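You operate a simulated robot arm through the tools that you are given. There is no shell and no other tool. Be economical: measure what you need, move in short steps, check, and stop when the job is done.

The job below is to be done with a simulated two-armed robot. You get a single attempt, and the scene is never put back.

TASK
Fetch the shock sensor labelled "A" from the care bench top and stand it on the white tile. Put the purple wool on the care bench top away on the bottom shelf of the chest bay. Take the white block from the top of the beige desk and leave it on the packing bench. Turn the black lock dial to 5. Put the white ink bottle on the red mat. Close the store door. Put the blue letters on the top of the mangle board. Open the plans drawer, take the green cloth and put it in the inside of the plans drawer, then shut the drawer. The order is free. Set down upright: shock sensor, white block, white ink bottle.

Only the result counts: the job must be done as asked and must still hold three seconds after the hand-in. Knocking over, shifting, dropping, spilling or breaking anything else fails it. Flat cloth is picked up by pressing the open fingertips on it (5 to 10 N) and closing them slowly along it; thin cloth reads only 2 to 8 mm in the jaws.

THE ROBOT
Two 6-joint arms with two-finger parallel grippers on one trunk, on a base that drives. Base frame: it is fixed to the floor where the robot stands at the start and does not move with it; the origin is under the middle of the robot, x ahead of it, y to its left, z up; the surface under the hand at the start is at about z = 800. Units: mm, rad, N and s.
The left shoulder is at the start at [80, 216, 1596], the right one opposite. With the tool pointing down near the work surface each hand reaches from about 100 to 640 mm from the robot's upright axis, wherever it stands, measured 20 degrees to its own side. Places, roughly: black lock dial [-900, -1800, 1000]; blue letters (11x7x3 cm) [-7100, -500, 900]; bottom shelf of the chest bay [-6200, 2800, 300]; green cloth (9x7x4 cm) [-6900, -700, 900]; inside of the plans drawer [-7000, -400, 500]; packing bench [-3900, -1500, 800]; plans drawer [-7000, -400, 600]; purple wool (5x5x10 cm) [700, -100, 800]; red mat [-1600, 400, 800]; shock sensor [750, -250, 750]; store door [-300, -1800, 1000]; top of the mangle board [-6300, -1200, 900]; white block (7x7x10 cm) [-900, -1600, 900]; white ink bottle [-1250, -1750, 1000]; white tile (6x6x3 cm) [500, -700, 800]. Payload 3.43 kg a hand.
Tool frame (each hand has its own): the origin (TCP) lies between the finger pads and is the grasp point; the fingertips stand 30 mm ahead of it; z points along the fingers, y is the line along which they close. Largest opening 94 mm; finger width 28, thickness 10; the body of the gripper, 50 by 96 mm, starts 55 mm behind the TCP.
Orientation is that of the tool frame in the base frame, as [roll, pitch, yaw] about the fixed x, y, z axes, in that order (R = Rz(yaw) Ry(pitch) Rx(roll)). With the fingers straight down and closing along the base's y, the tool's x points along the base's -x, its y along +y and its z along -z.

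THE INTERFACE
- The arms move only by the tool apply_moves. It takes "left_motion", "right_motion" or both (then of equal length, played together; a hand with none holds still); each is a list of rows, each a list of 7 numbers: the shift along the tool's x, y, z in mm, then the turn, a rotation vector about the tool's x, y, z in rad, then the closure in counts, from 0 (fully open) to 255 (shut). In form: [[tx, ty, tz, ax, ay, az, jaw], ...]. A call has 1 to 10 rows; each row shifts and turns the commanded pose from where the row before left it, along the tool's axes as they then stand. Rows are played at 5 a second. More than 50 mm and 0.15 rad between two rows, or a gripper value outside its range, and nothing of the call is played. Where a pose cannot be reached the arm comes as near as it can. A force on the tool above 40 N (or 10 N above the force at the start of the call, whichever is more), or a blocked arm, ends the call early, and 0.2 s more pass. Each finger travels about 72 mm/s and halts on what it meets, pressing with about 33 N; the grip force reading is that of the motor and also rises with nothing between the fingers. The clock runs only during rows and for 0.2 s after the last one: add rows that do not move to give the fingers time. It gives the time, the measured TCP pose, the force on the tool (base axes), the opening and the grip force at its end, in the units of the frame above (readings bear some noise), with the torque about the TCP (base axes, N m) and any sound that the robot's microphone picked up, and new pictures: "show" is both (left out), scene, wrist or none (wrist: the cameras of the hands that moved).
- Cameras (640 x 400 px; columns grow to the right, rows downward): "scene" is now at [90.2, -27.5, 1738.1]; the picture's right is [-0.43, -0.90, 0.00], its down [-0.80, 0.38, -0.46] and it looks along [0.42, -0.20, -0.89] (base axes); focal length 294 px, centre (320, 200). "left" rides on the left gripper at [76, -14, -103] in its tool frame; the picture's right is [0.18, 0.98, 0.00], its down [-0.75, 0.14, -0.64] and it looks along [-0.63, 0.12, 0.77] (tool axes); focal length 243 px, centre (320, 200). "right" rides on the right gripper at [76, 14, -103] in its tool frame; the picture's right is [-0.18, 0.98, 0.00], its down [-0.75, -0.14, -0.64] and it looks along [-0.63, -0.12, 0.77] (tool axes); focal length 243 px, centre (320, 200). There is no depth. A picture from a camera that has moved, and an enlarged one, comes with that camera's place and axes in the base frame and with its lens.
- raise_lower(by): slides the trunk up (or, below 0, down) by that many mm; the arms and the scene camera ride with it, the base frame stays. It gives what a move gives, with no picture.
- base_move(legs): drives the robot by 1 to 6 legs, each [ahead, left, turn to the left] in mm, mm and rad, along the robot's own axes; the way and the turn of a leg run together, so that a leg with both is an arc; at most 1500 mm and 3.142 rad a leg. The arms and the cameras ride along, it lands a little off, and it stops where it bumps. It gives what a move gives, and a new picture of the scene camera.
- aim_head(pan, tilt): turns the head with the scene camera to pan (to the left, within 1.501 rad either way) and tilt (down, from -0.506 to 1.204), counted from straight ahead of the robot. It gives what a move gives, and a new picture of the scene camera.
- close_up(camera, box): a new picture of the part [left, top, right, bottom] of that camera's present view, enlarged. It takes no simulated time.
- sign_off(): hands the job in; it is judged then, once.

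Work in short steps. Places have to be worked out from the pictures, the camera data and where the tool is seen: move nearer, look again, correct. Check each grasp and each placing, and mend what went wrong. You have 483 turns and 360 pictures in all, those below and enlarged ones among them. Open the grippers and draw the arms clear of the work before you hand the job in, unless the task says otherwise; then end with one line.

The tools are called after "Emit:" as a command line: name --argument value ..., lists and objects as JSON in quotes. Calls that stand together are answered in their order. apply_moves: Moves the arms, as the interface text tells. Its arguments: {"type":"object","properties":{"left_motion":{"type":"array"},"right_motion":{"type":"array"},"show":{"type":"string","enum":["both","scene","wrist","none"]}},"required":[]} The other tools are called the same way: raise_lower (by) slides the trunk up or down; base_move (legs) drives the base; aim_head (pan, tilt) turns the head that bears the scene camera; close_up (camera, box) takes an enlarged picture of a part of a camera's view; sign_off () hands the job in.

At the start:

```text
clock: 0.0
left_position: [516.3, 28.4, 1068.2]
left_ee_rot: [-3.141, 0.0, 3.141]
left_wrist_force: [-0.6, -0.5, -0.2]
left_moment: [0.03, 0.02, -0.01]
left_gripper_width: 94.1
left_grasp_force: 0.0
right_position: [365.5, -472.2, 985.6]
right_ee_rot: [-3.14, 0.0, -3.139]
right_wrist_force: [0.4, 0.7, -0.7]
right_moment: [0.02, -0.03, 0.03]
right_gripper_width: 94.1
right_grasp_force: 0.2
trunk travel left (down, up): [-826.0, 14.0]
robot x, y, heading: [5.0, 0.2, 0.002]
head pan, tilt: [-0.44, 1.089]
```

scene: 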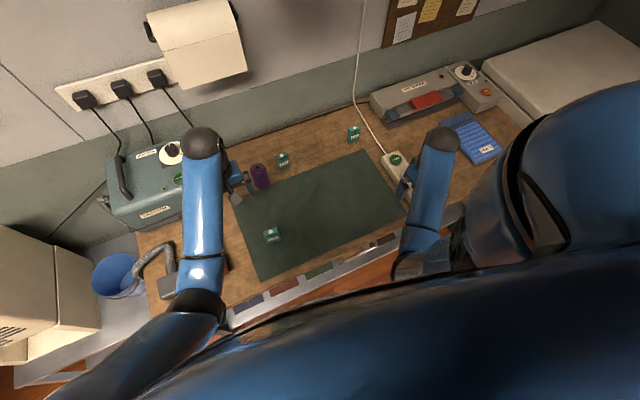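
right: 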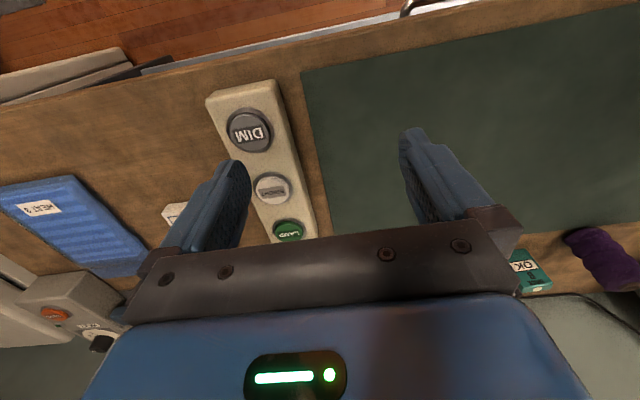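
left: 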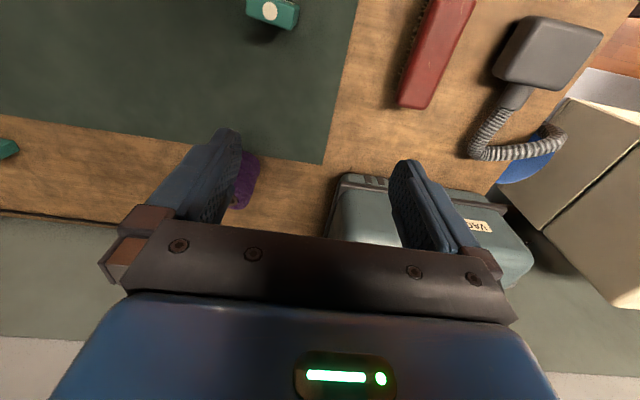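

I see three green sensors and the purple wool; I enlarge the scene to read the labels.

Emit:
close_up --camera "scene" --box '[220, 110, 420, 260]'

Emit:
close_up --camera "scene" --box '[360, 50, 560, 200]'

```text
2.67 times, centred on (320, 185) of scene
camera zoom: at [90.2, -27.5, 1738.1], right [-0.43, -0.9, 0.0], down [-0.8, 0.38, -0.46], along [0.42, -0.2, -0.89], focal length 783 px, centre (320, 240)
```

zoom: 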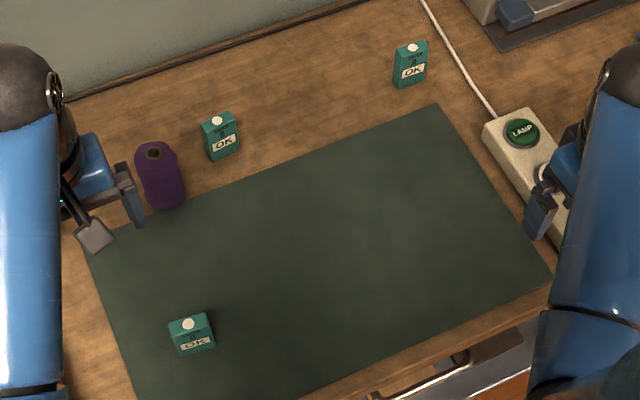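

```text
2.67 times, centred on (460, 125) of scene
camera zoom: at [90.2, -27.5, 1738.1], right [-0.43, -0.9, 0.0], down [-0.8, 0.38, -0.46], along [0.42, -0.2, -0.89], focal length 783 px, centre (-53, 400)
```

zoom: 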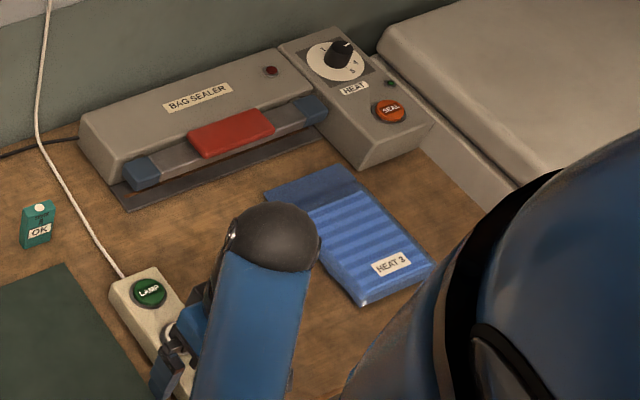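

The labels have small text above "OK"; I enlarge each further.

Emit:
close_up --camera "scene" --box '[274, 148, 294, 161]'

Emit:
close_up --camera "scene" --box '[342, 122, 366, 146]'

Emit:
close_up --camera "left" --box '[240, 0, 310, 40]'

```text
16.00 times, centred on (284, 154) of scene
camera zoom: at [90.2, -27.5, 1738.1], right [-0.43, -0.9, 0.0], down [-0.8, 0.38, -0.46], along [0.42, -0.2, -0.89], focal length 4696 px, centre (896, 928)
```

zoom: 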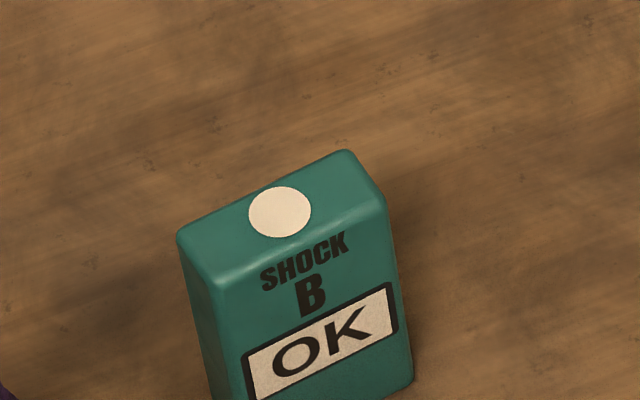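

```text
16.00 times, centred on (354, 134) of scene
camera zoom: at [90.2, -27.5, 1738.1], right [-0.43, -0.9, 0.0], down [-0.8, 0.38, -0.46], along [0.42, -0.2, -0.89], focal length 4696 px, centre (-224, 1256)
```

zoom: 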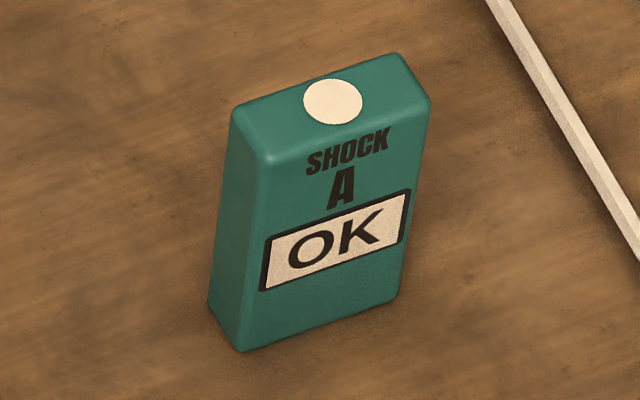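

```text
9.14 times, centred on (275, 20) of left
camera zoom: at [441.5, 13.4, 1170.3], right [-0.18, 0.98, 0.0], down [0.75, 0.14, 0.64], along [0.63, 0.12, -0.77], focal length 2218 px, centre (731, 1846)
```

zoom: 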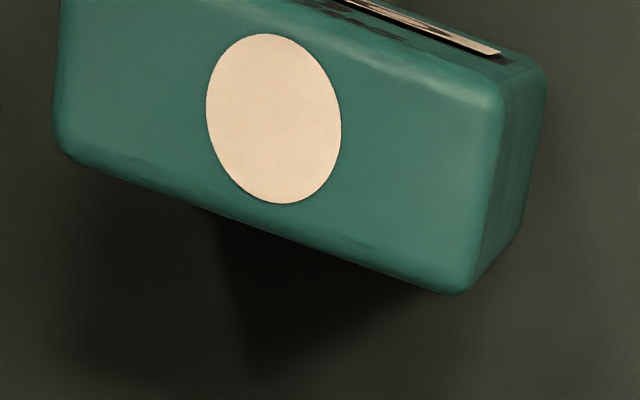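

Sensor A is the one at the back right, around [740,-480]. I look toward the right to find the tile, first clearing view by head aim.

Emit:
aim_head --pan -0.9 --tilt 0.8

Emit:
close_up --camera "right" --box '[120, 60, 340, 280]'

```text
clock: 0.9
left_position: [516.3, 28.1, 1068.1]
left_ee_rot: [3.14, 0.0, -3.141]
left_wrist_force: [0.2, -0.2, -1.1]
left_moment: [0.03, -0.02, 0.01]
left_gripper_width: 94.0
left_grasp_force: 0.0
right_position: [365.0, -472.5, 985.7]
right_ee_rot: [-3.139, -0.002, -3.14]
right_wrist_force: [0.3, -1.2, -0.1]
right_moment: [0.02, 0.0, 0.01]
right_gripper_width: 94.3
right_grasp_force: 0.1
trunk travel left (down, up): [-826.0, 14.0]
robot x, y, heading: [0.5, -0.6, -0.003]
head pan, tilt: [-0.901, 0.799]
camera scene: at [82.8, -63.5, 1759.1], right [-0.78, -0.62, 0.0], down [-0.45, 0.56, -0.7], along [0.43, -0.55, -0.72], focal length 294 px, centre (320, 200)
```

scene: 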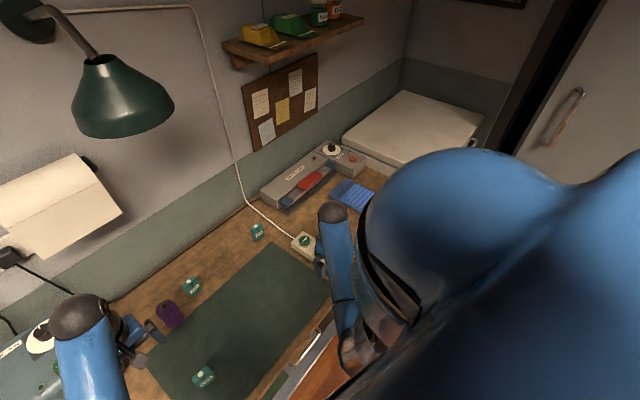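

```text
1.82 times, centred on (230, 170) of right
camera zoom: at [288.9, -458.0, 1090.0], right [0.18, 0.98, 0.0], down [0.75, -0.14, 0.64], along [0.63, -0.12, -0.77], focal length 441 px, centre (484, 254)
```

zoom: 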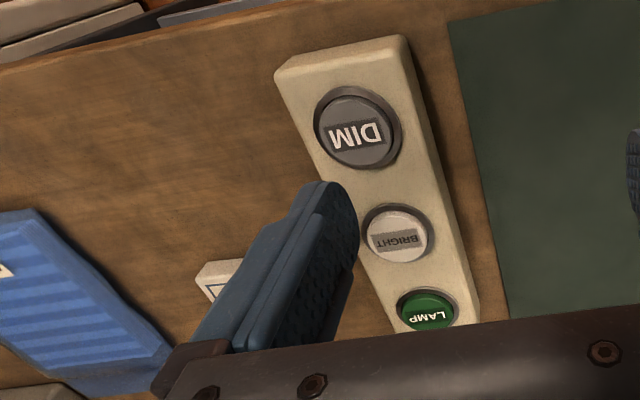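

Tile judged near [510,-740]. I check the floor to the right and ahead before driving.

Emit:
aim_head --pan -1.5 --tilt 0.75

Emit:
aim_head --pan -0.05 --tilt 1.2

```text
clock: 1.9
left_position: [517.4, 28.8, 1068.9]
left_ee_rot: [-3.14, 0.001, -3.141]
left_wrist_force: [-0.3, 0.4, 0.1]
left_moment: [0.03, 0.02, 0.02]
left_gripper_width: 94.0
left_grasp_force: 0.0
right_position: [364.7, -474.2, 986.2]
right_ee_rot: [-3.14, -0.001, -3.139]
right_wrist_force: [-0.3, -0.4, 0.2]
right_moment: [-0.01, -0.02, 0.02]
right_gripper_width: 94.1
right_grasp_force: 0.0
trunk travel left (down, up): [-826.0, 14.0]
robot x, y, heading: [-2.9, 1.2, 0.003]
head pan, tilt: [-1.499, 0.75]
camera scene: at [38.5, -83.1, 1763.1], right [-1.0, -0.07, 0.0], down [-0.05, 0.68, -0.73], along [0.05, -0.73, -0.68], focal length 294 px, centre (320, 200)
```

scene: 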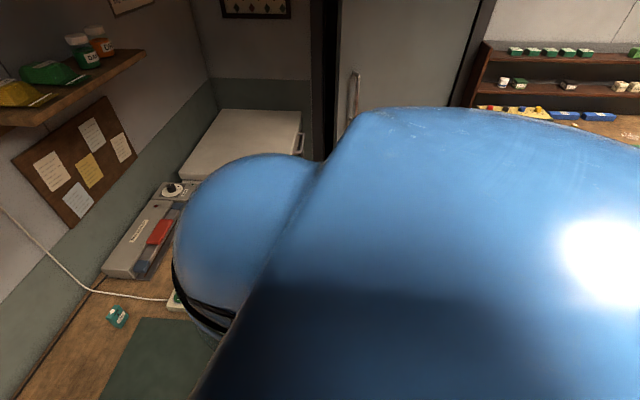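

```text
clock: 3.5
left_position: [517.4, 28.2, 1067.3]
left_ee_rot: [-3.141, 0.0, -3.14]
left_wrist_force: [-0.4, -0.2, 0.5]
left_moment: [-0.02, 0.03, -0.03]
left_gripper_width: 94.0
left_grasp_force: 0.1
right_position: [364.8, -472.2, 986.5]
right_ee_rot: [-3.14, 0.0, -3.14]
right_wrist_force: [0.1, 0.3, 0.3]
right_moment: [0.02, -0.01, 0.01]
right_gripper_width: 94.0
right_grasp_force: 0.0
trunk travel left (down, up): [-826.0, 14.0]
robot x, y, heading: [-0.4, 5.3, -0.002]
head pan, tilt: [-0.051, 1.201]
camera scene: at [88.4, -3.2, 1731.4], right [-0.05, -1.0, 0.0], down [-0.93, 0.05, -0.36], along [0.36, -0.02, -0.93], focal length 294 px, centre (320, 200)
```

scene: 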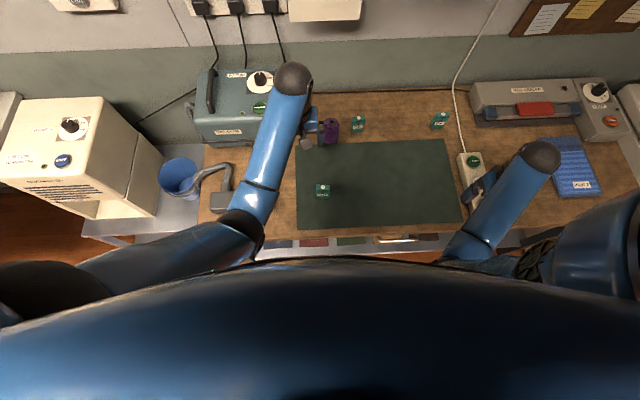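

Bench front edge is at about x=310, so I drive sideways right 420 and a little ahead.

Emit:
base_move --legs '[[0, -400, 0]]'

```text
clock: 6.0
left_position: [516.0, -367.9, 1069.1]
left_ee_rot: [-3.138, 0.0, 3.138]
left_wrist_force: [-0.1, 0.1, 0.0]
left_moment: [-0.01, 0.02, -0.01]
left_gripper_width: 93.9
left_grasp_force: 0.0
right_position: [361.7, -869.1, 987.8]
right_ee_rot: [-3.138, 0.0, -3.141]
right_wrist_force: [0.1, -0.1, 0.5]
right_moment: [-0.06, 0.05, 0.0]
right_gripper_width: 93.9
right_grasp_force: 0.0
trunk travel left (down, up): [-826.0, 14.0]
robot x, y, heading: [3.3, -399.3, -0.004]
head pan, tilt: [-0.051, 1.201]
camera scene: at [87.7, -396.7, 1731.4], right [-0.05, -1.0, 0.0], down [-0.93, 0.05, -0.36], along [0.36, -0.02, -0.93], focal length 294 px, centre (320, 200)
```

scene: 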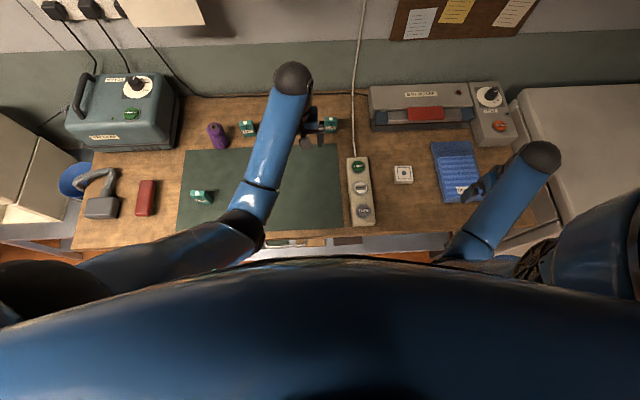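

Tile is about [525,-710], sensor A about [722,-473]. Drive ahead 120 to see how near the bench allows.

Emit:
base_move --legs '[[120, 0, 0]]'

```text
clock: 7.0
left_position: [569.4, -371.6, 1069.6]
left_ee_rot: [-3.141, 0.004, 3.139]
left_wrist_force: [0.3, 0.8, -0.5]
left_moment: [0.0, 0.0, 0.0]
left_gripper_width: 94.0
left_grasp_force: 0.1
right_position: [414.8, -872.3, 988.5]
right_ee_rot: [-3.14, 0.003, 3.14]
right_wrist_force: [-0.4, 0.9, 0.2]
right_moment: [0.01, -0.03, -0.02]
right_gripper_width: 93.9
right_grasp_force: 0.1
trunk travel left (down, up): [-826.0, 14.0]
robot x, y, heading: [52.9, -397.1, -0.004]
head pan, tilt: [-0.051, 1.201]
stopped in leg 1: the robot was blocked; the commanded pose is now the measured one
camera scene: at [138.2, -401.4, 1731.7], right [-0.05, -1.0, 0.0], down [-0.93, 0.05, -0.37], along [0.37, -0.02, -0.93], focal length 294 px, centre (320, 200)
```

scene: 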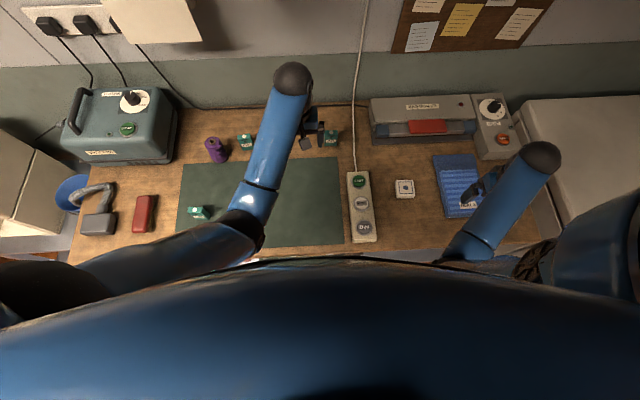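

Blocked at x≈53. I move the left hand aside (to the left) and bring the right hand above sensor A, high.

Emit:
apply_moves --left_motion '[[0, 20, -5, 0, 0, 0, 0], [0, 20, -5, 0, 0, 0, 0], [0, 20, -5, 0, 0, 0, 0], [0, 20, -5, 0, 0, 0, 0], [0, 20, -5, 0, 0, 0, 0], [0, 20, -5, 0, 0, 0, 0], [0, 20, -5, 0, 0, 0, 0], [0, 20, -5, 0, 0, 0, 0], [0, 20, -5, 0, 0, 0, 0], [0, 20, -5, 0, 0, 0, 0]]' --right_motion '[[-20, 39, -8, 0, 0, 0, 0], [-20, 39, -8, 0, 0, 0, 0], [-20, 39, -8, 0, 0, 0, 0], [-20, 39, -8, 0, 0, 0, 0], [-20, 39, -8, 0, 0, 0, 0], [-20, 39, -8, 0, 0, 0, 0], [-20, 39, -8, 0, 0, 0, 0], [-20, 39, -8, 0, 0, 0, 0], [-20, 39, -8, 0, 0, 0, 0], [-20, 39, -8, 0, 0, 0, 0]]' --show "both"

```text
clock: 9.2
left_position: [600.8, -174.2, 1063.3]
left_ee_rot: [-3.141, 0.003, 3.138]
left_wrist_force: [0.2, 0.3, -0.1]
left_moment: [-0.02, 0.01, -0.03]
left_gripper_width: 94.0
left_grasp_force: 0.0
left hand out of reach, approached as far as the arm can: row 1, 2, 3, 4, 5, 6, 7, 8, 9, 10
right_position: [618.9, -477.9, 1063.6]
right_ee_rot: [-3.136, -0.003, 3.14]
right_wrist_force: [0.6, 0.7, -0.7]
right_moment: [-0.02, 0.02, 0.04]
right_gripper_width: 94.1
right_grasp_force: 0.0
trunk travel left (down, up): [-826.0, 14.0]
robot x, y, heading: [56.5, -398.0, -0.003]
head pan, tilt: [-0.051, 1.201]
camera scene: at [146.0, -398.3, 1731.2], right [-0.05, -1.0, 0.0], down [-0.93, 0.05, -0.36], along [0.36, -0.02, -0.93], focal length 294 px, centre (320, 200)
camera right: at [545.2, -463.8, 1168.0], right [0.19, 0.98, 0.0], down [0.75, -0.14, 0.64], along [0.63, -0.12, -0.77], focal length 243 px, centre (320, 200)
camera left: at [524.2, -189.0, 1165.2], right [-0.18, 0.98, 0.0], down [0.75, 0.14, 0.64], along [0.63, 0.11, -0.76], focal length 243 px, centre (320, 200)
```

scene: 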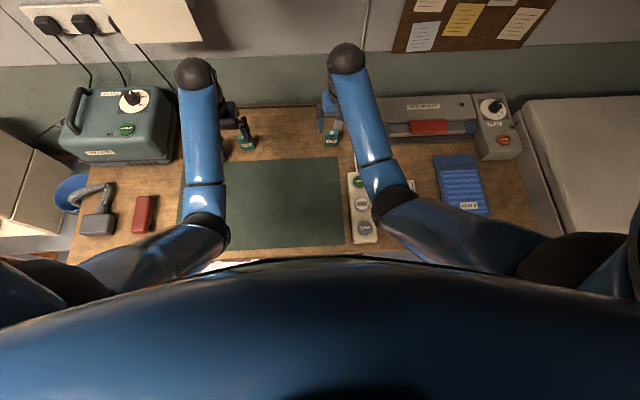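
right: 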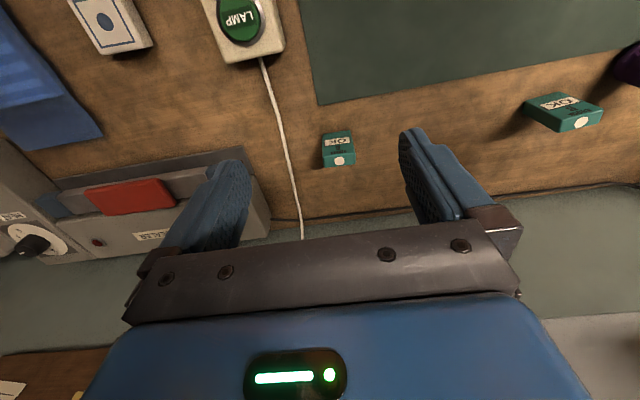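
left: 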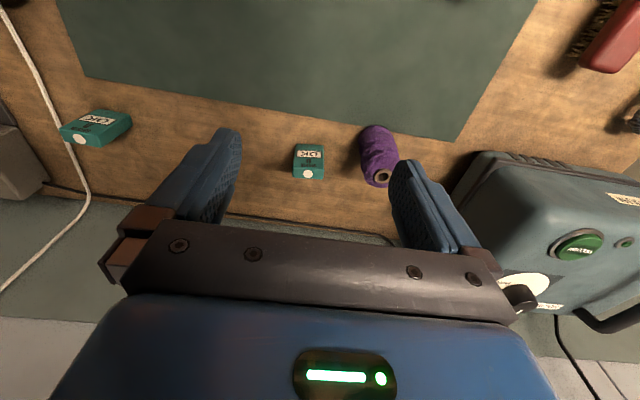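

Sensor A about [722,-469]. Lower the trunk by 100 to gain reach, both hands stay clear (tips at ~935).

Emit:
raise_lower --by -100

Emit:
apply_moves --right_motion '[[-25, 2, 0, 0, 0, 0, 0], [-25, 2, 0, 0, 0, 0, 0], [-20, 2, 0, 0, 0, 0, 0]]' --left_motion '[[0, 5, 0, 0, 0, 0, 0], [0, 10, 0, 0, 0, 0, 0], [0, 10, 0, 0, 0, 0, 0]]' --show "wrist"

```text
clock: 10.6
left_position: [599.2, -176.2, 963.3]
left_ee_rot: [-3.141, 0.007, 3.139]
left_wrist_force: [-0.1, -0.4, -0.4]
left_moment: [0.01, -0.01, 0.0]
left_gripper_width: 94.1
left_grasp_force: 0.1
right_position: [620.8, -481.1, 963.3]
right_ee_rot: [-3.138, 0.001, 3.141]
right_wrist_force: [0.0, -0.5, 0.0]
right_moment: [-0.02, 0.0, 0.01]
right_gripper_width: 94.1
right_grasp_force: 0.1
trunk travel left (down, up): [-726.0, 114.0]
robot x, y, heading: [53.8, -395.6, -0.003]
head pan, tilt: [-0.051, 1.201]
```

```text
clock: 11.3
left_position: [600.0, -152.6, 964.0]
left_ee_rot: [-3.141, 0.004, 3.14]
left_wrist_force: [-0.2, 0.0, 0.1]
left_moment: [0.0, -0.02, 0.02]
left_gripper_width: 94.1
left_grasp_force: 0.0
right_position: [689.8, -475.3, 964.4]
right_ee_rot: [-3.138, 0.0, -3.141]
right_wrist_force: [-0.3, 0.4, 0.4]
right_moment: [-0.02, -0.01, 0.01]
right_gripper_width: 93.9
right_grasp_force: 0.0
trunk travel left (down, up): [-726.0, 114.0]
robot x, y, heading: [55.4, -396.3, -0.005]
head pan, tilt: [-0.051, 1.201]
camera right: at [613.8, -460.4, 1068.7], right [0.18, 0.98, 0.0], down [0.75, -0.14, 0.64], along [0.63, -0.12, -0.77], focal length 243 px, centre (320, 200)
camera left: at [523.2, -165.6, 1065.7], right [-0.18, 0.98, 0.0], down [0.75, 0.14, 0.65], along [0.64, 0.12, -0.76], focal length 243 px, centre (320, 200)
```

right: 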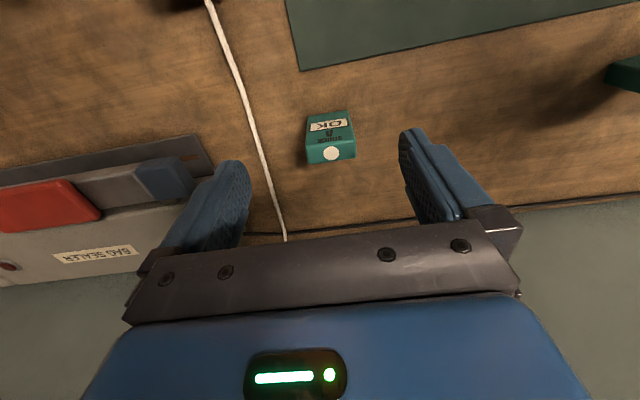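
left: 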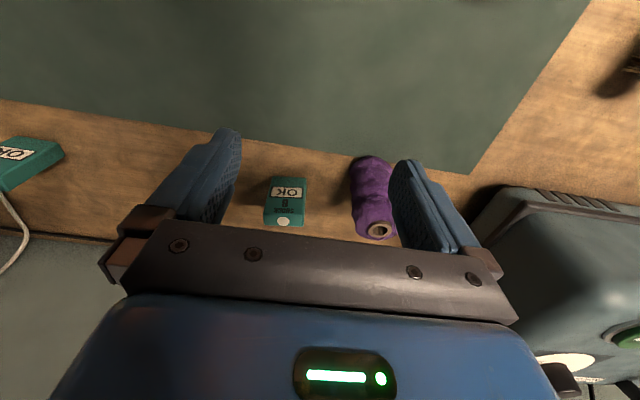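

Triangulation puts the sensor top at [733,-471,853], bottom ≈778. I move above it and partly down with open fingers.

Emit:
apply_moves --right_motion '[[-22, 2, 0, 0, 0, 0, 0], [-21, 2, 0, 0, 0, 0, 0], [0, 0, 25, 0, 0, 0, 0], [0, 0, 25, 0, 0, 0, 0], [0, 0, 20, 0, 0, 0, 0]]' --show "both"

```text
clock: 12.6
left_position: [599.4, -152.3, 962.8]
left_ee_rot: [3.14, 0.005, 3.138]
left_wrist_force: [0.1, -0.4, 0.7]
left_moment: [-0.03, 0.0, 0.01]
left_gripper_width: 94.1
left_grasp_force: 0.0
right_position: [732.5, -470.8, 893.7]
right_ee_rot: [-3.138, 0.0, -3.141]
right_wrist_force: [0.0, -0.1, 0.3]
right_moment: [0.0, -0.01, -0.01]
right_gripper_width: 94.1
right_grasp_force: 0.0
trunk travel left (down, up): [-726.0, 114.0]
robot x, y, heading: [55.0, -395.3, -0.004]
head pan, tilt: [-0.051, 1.201]
camera scene: at [144.9, -400.5, 1631.3], right [-0.05, -1.0, 0.0], down [-0.93, 0.05, -0.36], along [0.36, -0.02, -0.93], focal length 294 px, centre (320, 200)
camera right: at [657.0, -455.7, 998.0], right [0.18, 0.98, 0.0], down [0.75, -0.14, 0.64], along [0.63, -0.12, -0.77], focal length 243 px, centre (320, 200)
```

scene: 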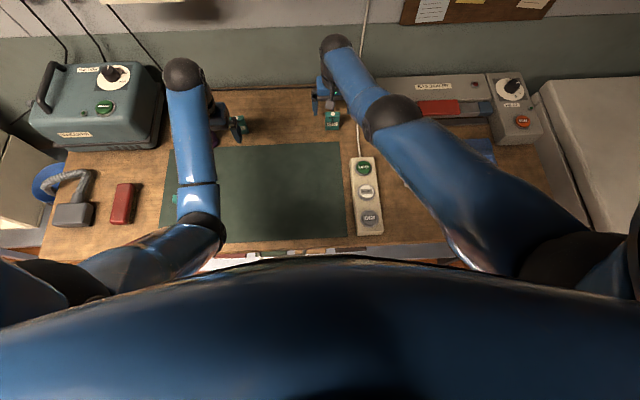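
right: 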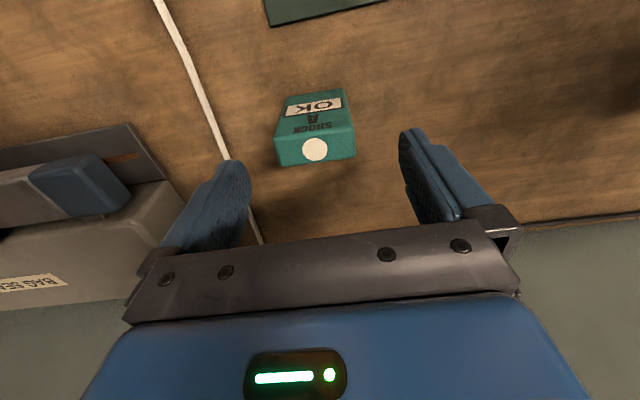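

Well aligned; small correction, descend to z≈828 around the sensor.

Emit:
apply_moves --right_motion '[[2, -2.5, 20, 0, 0, 0, 0], [0, 0, 20, 0, 0, 0, 0], [0, 0, 15, 0, 0, 0, 0], [0, 0, 10, 0, 0, 0, 0]]' --show "wrist"

```text
clock: 13.6
left_position: [599.3, -152.1, 963.6]
left_ee_rot: [-3.141, 0.006, 3.138]
left_wrist_force: [0.2, -0.1, 0.3]
left_moment: [0.0, -0.01, -0.01]
left_gripper_width: 93.9
left_grasp_force: 0.0
right_position: [712.3, -477.3, 850.5]
right_ee_rot: [-3.141, 0.002, -3.142]
right_wrist_force: [-0.3, -1.0, -0.3]
right_moment: [-0.02, 0.0, 0.0]
right_gripper_width: 94.1
right_grasp_force: 0.1
right hand out of reach, approached as far as the arm can: row 1, 2, 3, 4
trunk travel left (down, up): [-726.0, 114.0]
robot x, y, heading: [57.8, -394.7, -0.003]
head pan, tilt: [-0.051, 1.201]
camera right: at [635.6, -463.2, 954.5], right [0.18, 0.98, 0.0], down [0.75, -0.14, 0.64], along [0.63, -0.12, -0.77], focal length 243 px, centre (320, 200)
```

right: 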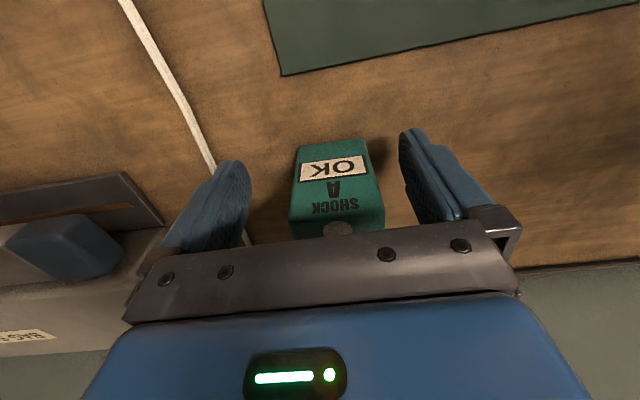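

Out of reach; I raise both hands and lower the trunk further.

Emit:
apply_moves --right_motion '[[0, 0, -30, 0, 0, 0, 0], [0, 0, -30, 0, 0, 0, 0], [0, 0, -30, 0, 0, 0, 0], [0, 0, -30, 0, 0, 0, 0], [0, 0, -30, 0, 0, 0, 0]]' --left_motion '[[0, 0, -30, 0, 0, 0, 0], [0, 0, -30, 0, 0, 0, 0], [0, 0, -30, 0, 0, 0, 0], [0, 0, -30, 0, 0, 0, 0], [0, 0, -30, 0, 0, 0, 0]]' --show "none"

Emit:
raise_lower --by -120

```text
clock: 14.8
left_position: [664.3, -146.6, 1005.9]
left_ee_rot: [-3.14, 0.005, 3.138]
left_wrist_force: [1.3, -0.6, 0.0]
left_moment: [0.03, -0.01, -0.02]
left_gripper_width: 94.2
left_grasp_force: 0.1
left hand out of reach, approached as far as the arm can: row 1, 2, 3, 4, 5
right_position: [710.5, -477.6, 999.1]
right_ee_rot: [-3.141, -0.001, -3.14]
right_wrist_force: [-0.9, -0.1, -0.1]
right_moment: [0.01, 0.0, -0.01]
right_gripper_width: 93.7
right_grasp_force: 0.1
trunk travel left (down, up): [-726.0, 114.0]
robot x, y, heading: [54.7, -394.5, -0.004]
head pan, tilt: [-0.051, 1.201]
```

```text
clock: 16.2
left_position: [663.3, -147.2, 885.4]
left_ee_rot: [-3.141, 0.007, 3.137]
left_wrist_force: [-0.6, -0.2, 0.7]
left_moment: [0.01, 0.01, 0.0]
left_gripper_width: 94.1
left_grasp_force: 0.0
right_position: [712.8, -477.0, 879.8]
right_ee_rot: [-3.139, 0.002, 3.141]
right_wrist_force: [0.3, 0.3, -0.2]
right_moment: [0.02, -0.02, 0.02]
right_gripper_width: 94.0
right_grasp_force: 0.0
trunk travel left (down, up): [-606.0, 234.0]
robot x, y, heading: [60.0, -397.4, -0.006]
head pan, tilt: [-0.051, 1.201]
```

Left hand drifted near the wool; I look before moving on.

Emit:
apply_moves --left_motion '[[0, 0, -5, 0, 0, 0, 0]]' --right_motion '[[0, 0, 0, 0, 0, 0, 0]]' --show "both"

```text
clock: 16.6
left_position: [666.2, -146.3, 887.4]
left_ee_rot: [3.141, 0.008, 3.14]
left_wrist_force: [-0.7, 0.4, 0.0]
left_moment: [-0.01, -0.03, -0.03]
left_gripper_width: 94.0
left_grasp_force: 0.1
left hand out of reach, approached as far as the arm can: row 1
right_position: [712.3, -478.2, 879.0]
right_ee_rot: [-3.139, -0.001, 3.141]
right_wrist_force: [0.3, 0.4, -0.2]
right_moment: [-0.01, 0.03, -0.01]
right_gripper_width: 94.0
right_grasp_force: 0.1
trunk travel left (down, up): [-606.0, 234.0]
robot x, y, heading: [55.8, -394.3, -0.004]
head pan, tilt: [-0.051, 1.201]
camera scene: at [144.9, -400.6, 1511.3], right [-0.05, -1.0, 0.0], down [-0.93, 0.05, -0.36], along [0.36, -0.02, -0.93], focal length 294 px, centre (320, 200)
camera right: at [636.5, -462.5, 983.6], right [0.18, 0.98, 0.0], down [0.75, -0.14, 0.64], along [0.63, -0.12, -0.77], focal length 243 px, centre (320, 200)
camera left: at [589.8, -160.8, 989.1], right [-0.18, 0.98, 0.0], down [0.75, 0.14, 0.65], along [0.64, 0.12, -0.76], focal length 243 px, centre (320, 200)
```

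scene: 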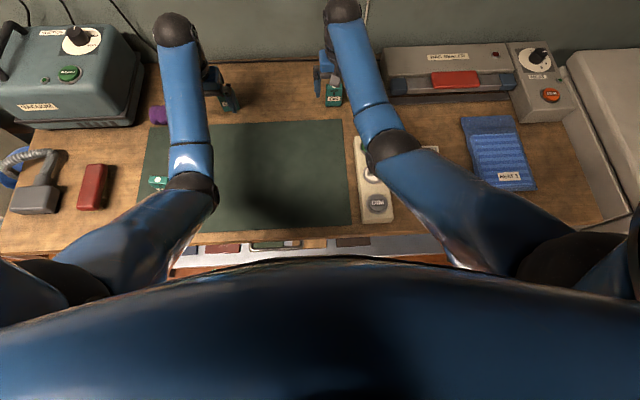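
right: 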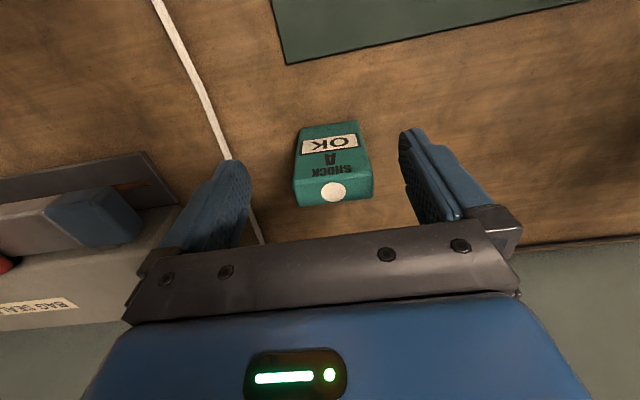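
left: 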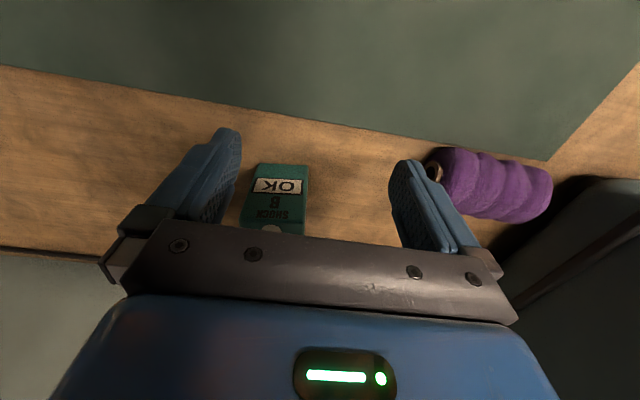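

The wool has been tipped onto its side (it's to be moved anyway, will take it from there). I bring the left hand back down/back toward its commanded pose in small steps, watching.

Emit:
apply_moves --left_motion '[[0, 0, 20, 0, 0, 0, 0], [0, 0, 20, 0, 0, 0, 0]]' --show "none"

```text
clock: 17.2
left_position: [667.1, -146.9, 848.3]
left_ee_rot: [3.141, 0.01, 3.139]
left_wrist_force: [-0.2, 0.0, -0.2]
left_moment: [-0.02, 0.02, 0.01]
left_gripper_width: 93.8
left_grasp_force: 0.1
right_position: [712.7, -477.6, 880.8]
right_ee_rot: [-3.139, 0.0, 3.142]
right_wrist_force: [-0.8, 0.0, 0.0]
right_moment: [0.02, 0.01, 0.03]
right_gripper_width: 93.9
right_grasp_force: 0.1
trunk travel left (down, up): [-606.0, 234.0]
robot x, y, heading: [56.1, -398.0, -0.002]
head pan, tilt: [-0.051, 1.201]
```

Commanded now tracks actual; move left hand straight back toward the robot.

Emit:
apply_moves --left_motion '[[20, 0, 0, 0, 0, 0, 0], [20, 0, -5, 0, 0, 0, 0], [20, 0, -10, 0, 0, 0, 0], [20, 0, -10, 0, 0, 0, 0], [20, 0, -10, 0, 0, 0, 0]]' --show "wrist"

```text
clock: 18.4
left_position: [585.8, -144.5, 839.9]
left_ee_rot: [-3.14, 0.008, 3.137]
left_wrist_force: [-0.1, -0.1, -0.2]
left_moment: [0.02, -0.04, 0.01]
left_gripper_width: 94.0
left_grasp_force: 0.1
left hand out of reach, approached as far as the arm can: row 3, 4, 5
right_position: [712.1, -476.4, 880.2]
right_ee_rot: [-3.138, 0.004, 3.141]
right_wrist_force: [-0.4, 0.4, -0.4]
right_moment: [-0.02, 0.01, -0.01]
right_gripper_width: 93.8
right_grasp_force: 0.1
trunk travel left (down, up): [-606.0, 234.0]
robot x, y, heading: [51.8, -400.1, -0.004]
head pan, tilt: [-0.051, 1.201]
camera left: at [509.1, -159.1, 941.9], right [-0.18, 0.98, 0.0], down [0.75, 0.14, 0.65], along [0.64, 0.12, -0.76], focal length 243 px, centre (320, 200)
```

left: 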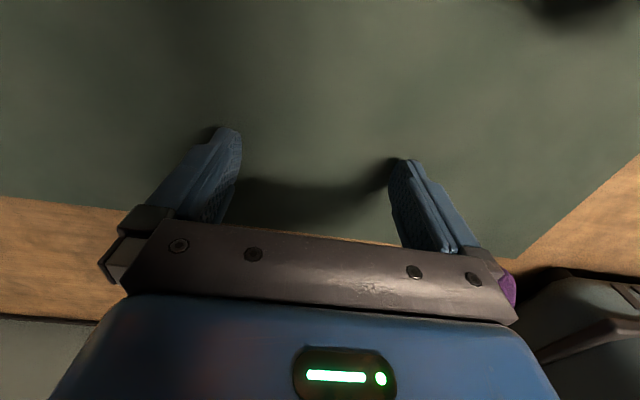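

Left hand is clear above the mat. Now right hand forward 17 and down onto sensor A.

Emit:
apply_moves --right_motion '[[-9, 3, 0, 0, 0, 0, 0], [-8, 0, 5, 0, 0, 0, 0], [0, 0, 20, 0, 0, 0, 0], [0, 0, 18, 0, 0, 0, 0], [0, 0, 10, 0, 0, 0, 0]]' --show "wrist"

```text
clock: 19.6
left_position: [584.9, -145.5, 842.5]
left_ee_rot: [-3.141, 0.012, 3.139]
left_wrist_force: [0.9, 0.7, 0.7]
left_moment: [-0.01, 0.01, 0.0]
left_gripper_width: 94.2
left_grasp_force: 0.2
right_position: [728.6, -474.1, 830.9]
right_ee_rot: [-3.141, 0.01, 3.14]
right_wrist_force: [2.5, 0.5, 11.4]
right_moment: [0.54, 0.08, -0.2]
right_gripper_width: 93.9
right_grasp_force: 0.0
trunk travel left (down, up): [-606.0, 234.0]
robot x, y, heading: [53.2, -396.4, -0.005]
head pan, tilt: [-0.051, 1.201]
camera right: at [651.9, -459.5, 933.6], right [0.19, 0.98, 0.0], down [0.75, -0.14, 0.65], along [0.64, -0.12, -0.76], focal length 243 px, centre (320, 200)
```

right: 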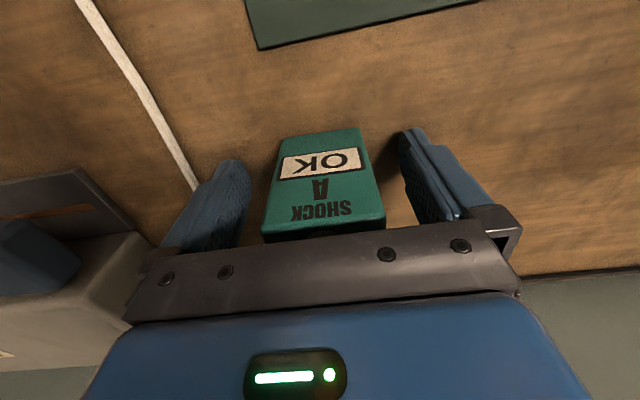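

Tips touch the table (surface at z≈800). Raise 8 mm and close gradually.

Emit:
apply_moves --right_motion '[[0, 0, -8, 0, 0, 0, 0], [0, 0, 0, 0, 0, 0, 60], [0, 0, 0, 0, 0, 0, 100], [0, 0, 0, 0, 0, 0, 115], [0, 0, 0, 0, 0, 0, 130], [0, 0, 0, 0, 0, 0, 145], [0, 0, 0, 0, 0, 0, 160], [0, 0, 0, 0, 0, 0, 175], [0, 0, 0, 0, 0, 0, 190], [0, 0, 0, 0, 0, 0, 190]]' --show "wrist"

```text
clock: 21.9
left_position: [586.2, -146.0, 839.7]
left_ee_rot: [-3.141, 0.01, 3.139]
left_wrist_force: [0.7, -0.2, -0.7]
left_moment: [-0.01, -0.02, -0.01]
left_gripper_width: 94.1
left_grasp_force: 0.0
right_position: [727.7, -474.5, 835.5]
right_ee_rot: [-3.138, -0.001, -3.142]
right_wrist_force: [0.1, -0.5, 0.0]
right_moment: [-0.02, 0.0, 0.0]
right_gripper_width: 49.3
right_grasp_force: 33.6
trunk travel left (down, up): [-606.0, 234.0]
robot x, y, heading: [55.2, -393.2, -0.006]
head pan, tilt: [-0.051, 1.201]
camera right: at [653.0, -459.4, 938.8], right [0.18, 0.98, 0.0], down [0.75, -0.14, 0.64], along [0.63, -0.12, -0.77], focal length 243 px, centre (320, 200)
```

right: 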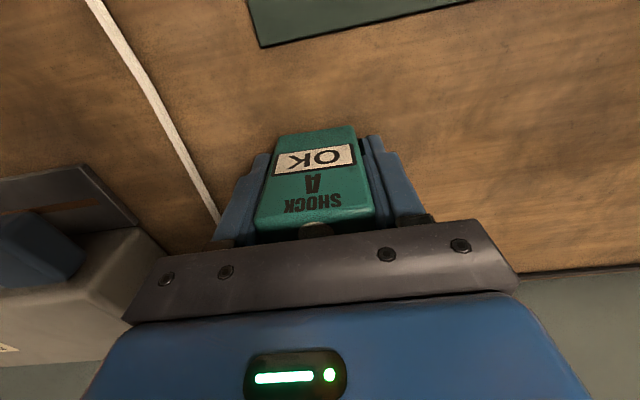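

Gripped at 49 mm. Lift slowly and gently.

Emit:
apply_moves --right_motion '[[0, 0, -3, 0, 0, 0, 190], [0, 0, -6, 0, 0, 0, 190], [0, 0, -10, 0, 0, 0, 190], [0, 0, -12, 0, 0, 0, 190], [0, 0, -12, 0, 0, 0, 190], [0, 0, -12, 0, 0, 0, 190], [0, 0, -12, 0, 0, 0, 190], [0, 0, -8, 0, 0, 0, 190], [0, 0, -4, 0, 0, 0, 190]]' --show "wrist"

```text
clock: 23.9
left_position: [586.3, -144.7, 839.6]
left_ee_rot: [-3.141, 0.009, 3.139]
left_wrist_force: [0.1, -1.0, 0.0]
left_moment: [-0.02, 0.05, 0.02]
left_gripper_width: 94.0
left_grasp_force: 0.1
right_position: [727.3, -473.7, 915.1]
right_ee_rot: [-3.14, 0.0, -3.142]
right_wrist_force: [0.5, 0.8, 0.0]
right_moment: [0.01, -0.04, 0.0]
right_gripper_width: 49.0
right_grasp_force: 33.1
trunk travel left (down, up): [-606.0, 234.0]
robot x, y, heading: [53.9, -398.9, -0.007]
head pan, tilt: [-0.051, 1.201]
camera right: at [652.6, -459.5, 1018.4], right [0.18, 0.98, 0.0], down [0.75, -0.14, 0.64], along [0.63, -0.12, -0.77], focal length 243 px, centre (320, 200)
```

right: 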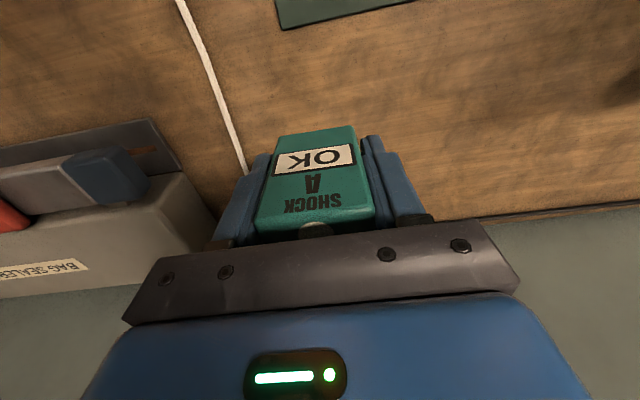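

Raise the trunk back so nearer points become reachable.

Emit:
raise_lower --by 200

Emit:
apply_moves --right_motion '[[10, -12, 5, 0, 0, 0, 190], [20, -24, 10, 0, 0, 0, 190], [20, -24, 10, 0, 0, 0, 190], [20, -24, 10, 0, 0, 0, 190], [20, -24, 10, 0, 0, 0, 190], [20, -24, 10, 0, 0, 0, 190], [20, -24, 10, 0, 0, 0, 190], [20, -24, 10, 0, 0, 0, 190], [20, -24, 10, 0, 0, 0, 190], [10, -12, 5, 0, 0, 0, 190]]' --show "both"

```text
clock: 26.0
left_position: [587.0, -144.8, 1040.5]
left_ee_rot: [3.141, 0.009, 3.138]
left_wrist_force: [-0.1, 0.2, -0.9]
left_moment: [0.02, -0.03, 0.0]
left_gripper_width: 94.2
left_grasp_force: 0.0
right_position: [727.7, -473.9, 1113.9]
right_ee_rot: [-3.14, 0.0, 3.141]
right_wrist_force: [0.3, -0.5, -0.4]
right_moment: [0.01, 0.0, -0.03]
right_gripper_width: 49.4
right_grasp_force: 32.7
trunk travel left (down, up): [-806.0, 34.0]
robot x, y, heading: [53.4, -395.0, -0.004]
head pan, tilt: [-0.051, 1.201]
```

```text
clock: 28.2
left_position: [585.5, -144.8, 1040.5]
left_ee_rot: [3.141, 0.009, 3.136]
left_wrist_force: [0.7, -0.3, 0.4]
left_moment: [-0.01, 0.0, -0.04]
left_gripper_width: 94.2
left_grasp_force: 0.1
right_position: [549.7, -691.3, 1021.6]
right_ee_rot: [-3.141, 0.002, 3.141]
right_wrist_force: [0.4, 0.2, -1.9]
right_moment: [0.02, 0.01, -0.01]
right_gripper_width: 49.6
right_grasp_force: 32.5
right hand out of reach, approached as far as the arm can: row 6
trunk travel left (down, up): [-806.0, 34.0]
robot x, y, heading: [55.7, -397.0, -0.001]
head pan, tilt: [-0.051, 1.201]
camera scene: at [143.6, -401.4, 1711.4], right [-0.05, -1.0, 0.0], down [-0.93, 0.05, -0.36], along [0.36, -0.02, -0.93], focal length 294 px, centre (320, 200)
camera right: at [473.7, -675.8, 1125.2], right [0.18, 0.98, 0.0], down [0.75, -0.14, 0.64], along [0.63, -0.12, -0.77], focal length 243 px, centre (320, 200)
```

scene: 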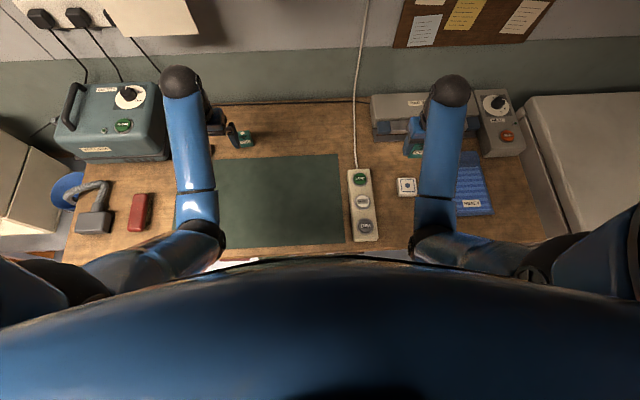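
right: 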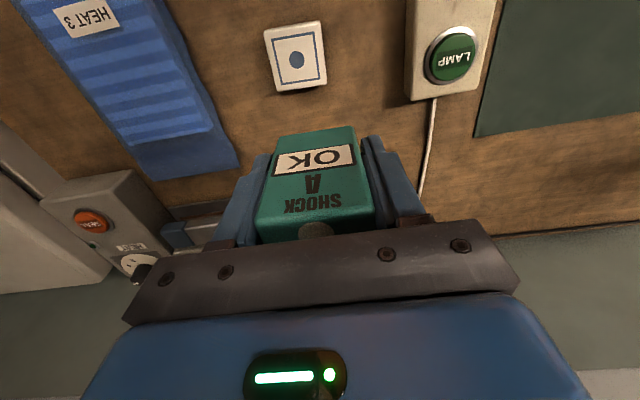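

Tile at about [521,-712]. Move over it and lower to z≈930.

Emit:
apply_moves --right_motion '[[10, -7, 5, 0, 0, 0, 190], [10, -7, 15, 0, 0, 0, 190], [9, -7, 20, 0, 0, 0, 190], [0, 0, 20, 0, 0, 0, 190], [0, 0, 15, 0, 0, 0, 190], [0, 0, 10, 0, 0, 0, 190], [0, 0, 5, 0, 0, 0, 190]]' --show "both"

```text
clock: 29.8
left_position: [586.5, -144.5, 1039.5]
left_ee_rot: [-3.141, 0.009, 3.139]
left_wrist_force: [-0.2, 0.1, 0.5]
left_moment: [0.01, 0.01, 0.01]
left_gripper_width: 94.0
left_grasp_force: 0.0
right_position: [522.2, -711.0, 931.0]
right_ee_rot: [-3.139, 0.002, 3.14]
right_wrist_force: [-0.8, 0.2, -0.3]
right_moment: [0.01, -0.02, 0.03]
right_gripper_width: 49.5
right_grasp_force: 32.7
trunk travel left (down, up): [-806.0, 34.0]
robot x, y, heading: [56.2, -395.9, -0.005]
head pan, tilt: [-0.051, 1.201]
camera scene: at [144.1, -401.1, 1711.4], right [-0.05, -1.0, 0.0], down [-0.93, 0.05, -0.36], along [0.36, -0.02, -0.93], focal length 294 px, centre (320, 200)
camera right: at [445.1, -696.7, 1034.9], right [0.18, 0.98, 0.0], down [0.75, -0.14, 0.64], along [0.63, -0.12, -0.77], focal length 243 px, centre (320, 200)
```

scene: 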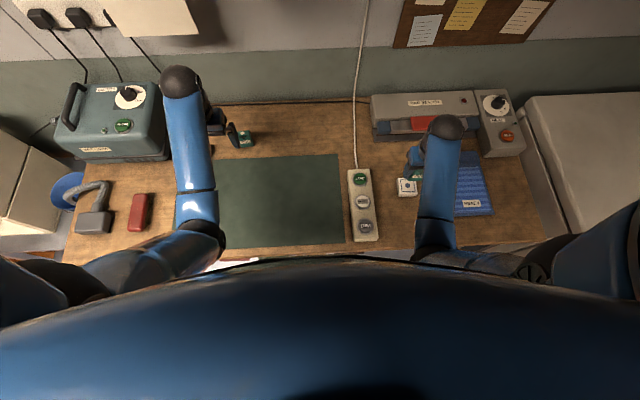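
right: 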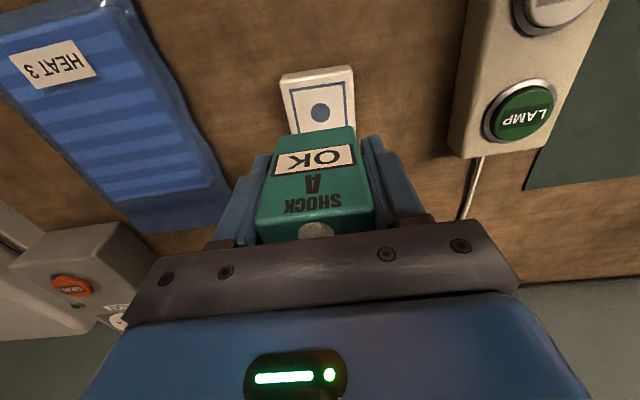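

Triangulated tile top [520,-711,825]; contact expected at TCP z≈860. Descend to ~867.

Emit:
apply_moves --right_motion '[[2, 0, 5, 0, 0, 0, 190], [0, 0, 12, 0, 0, 0, 190], [0, 0, 15, 0, 0, 0, 190], [0, 0, 14, 0, 0, 0, 190], [0, 0, 10, 0, 0, 0, 190], [0, 0, 5, 0, 0, 0, 190], [0, 0, 2, 0, 0, 0, 190]]' --show "wrist"

```text
clock: 31.4
left_position: [586.7, -145.0, 1039.9]
left_ee_rot: [3.141, 0.008, 3.14]
left_wrist_force: [0.4, -0.6, -0.2]
left_moment: [-0.02, 0.0, 0.0]
left_gripper_width: 94.1
left_grasp_force: 0.0
right_position: [519.2, -712.7, 868.6]
right_ee_rot: [-3.141, 0.001, -3.141]
right_wrist_force: [-0.6, -0.2, -1.6]
right_moment: [0.0, -0.02, 0.0]
right_gripper_width: 49.6
right_grasp_force: 32.9
trunk travel left (down, up): [-806.0, 34.0]
robot x, y, heading: [55.8, -400.1, -0.009]
head pan, tilt: [-0.051, 1.201]
camera right: at [443.2, -697.1, 972.0], right [0.18, 0.98, 0.0], down [0.75, -0.14, 0.64], along [0.63, -0.12, -0.77], focal length 243 px, centre (320, 200)
```

right: 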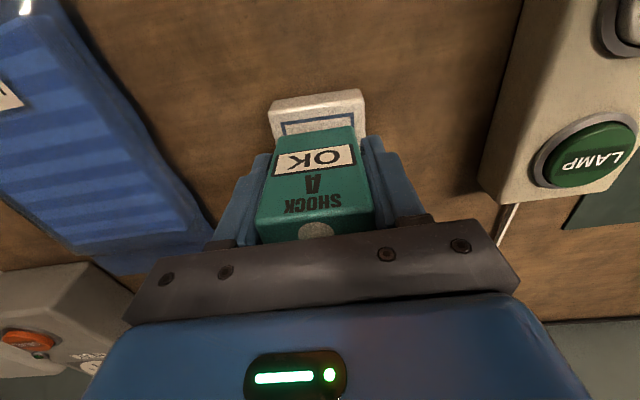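

Aligned. Lower in 2 mm steps until contact.

Emit:
apply_moves --right_motion '[[0, 0, 2, 0, 0, 0, 190], [0, 0, 2, 0, 0, 0, 190], [0, 0, 1.5, 0, 0, 0, 190], [0, 0, 1, 0, 0, 0, 190]]' --show "none"

```text
clock: 32.4
left_position: [586.7, -145.0, 1040.3]
left_ee_rot: [-3.139, 0.009, 3.138]
left_wrist_force: [-0.1, -0.4, -0.8]
left_moment: [0.01, -0.01, -0.01]
left_gripper_width: 93.9
left_grasp_force: 0.0
right_position: [519.9, -712.3, 861.9]
right_ee_rot: [-3.14, 0.002, 3.141]
right_wrist_force: [0.0, -0.9, -1.0]
right_moment: [0.01, 0.01, 0.02]
right_gripper_width: 49.6
right_grasp_force: 32.7
trunk travel left (down, up): [-806.0, 34.0]
robot x, y, heading: [52.5, -398.7, -0.004]
head pan, tilt: [-0.051, 1.201]
```

No contact yet; continue by 1 mm steps.

Emit:
apply_moves --right_motion '[[0, 0, 1, 0, 0, 0, 190], [0, 0, 1, 0, 0, 0, 190]]' --show "none"

Emit:
apply_moves --right_motion '[[0, 0, 1, 0, 0, 0, 190], [0, 0, 1, 0, 0, 0, 190]]' --show "wrist"

```text
clock: 33.0
left_position: [586.5, -143.4, 1040.6]
left_ee_rot: [-3.14, 0.009, 3.14]
left_wrist_force: [0.3, 1.1, -0.1]
left_moment: [0.02, -0.03, -0.02]
left_gripper_width: 94.3
left_grasp_force: 0.1
right_position: [520.5, -711.6, 858.5]
right_ee_rot: [-3.139, -0.001, -3.14]
right_wrist_force: [-0.7, 0.8, -1.1]
right_moment: [-0.03, -0.03, 0.03]
right_gripper_width: 49.3
right_grasp_force: 33.3
trunk travel left (down, up): [-806.0, 34.0]
robot x, y, heading: [56.5, -397.6, -0.007]
head pan, tilt: [-0.051, 1.201]
```

```text
clock: 33.6
left_position: [585.5, -145.0, 1040.5]
left_ee_rot: [-3.141, 0.01, 3.139]
left_wrist_force: [-0.4, 0.2, -0.5]
left_moment: [-0.03, -0.01, 0.03]
left_gripper_width: 93.9
left_grasp_force: 0.0
right_position: [519.8, -712.0, 858.8]
right_ee_rot: [-3.139, 0.003, -3.142]
right_wrist_force: [0.1, -0.5, 7.9]
right_moment: [0.17, 0.11, -0.01]
right_gripper_width: 49.6
right_grasp_force: 32.8
trunk travel left (down, up): [-806.0, 34.0]
robot x, y, heading: [55.5, -394.2, 0.002]
head pan, tilt: [-0.051, 1.201]
camera right: at [443.4, -696.8, 962.4], right [0.18, 0.98, 0.0], down [0.75, -0.14, 0.64], along [0.63, -0.12, -0.76], focal length 243 px, centre (320, 200)
```

right: 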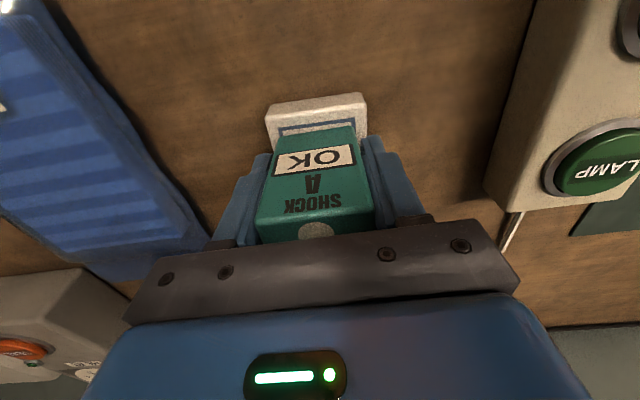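

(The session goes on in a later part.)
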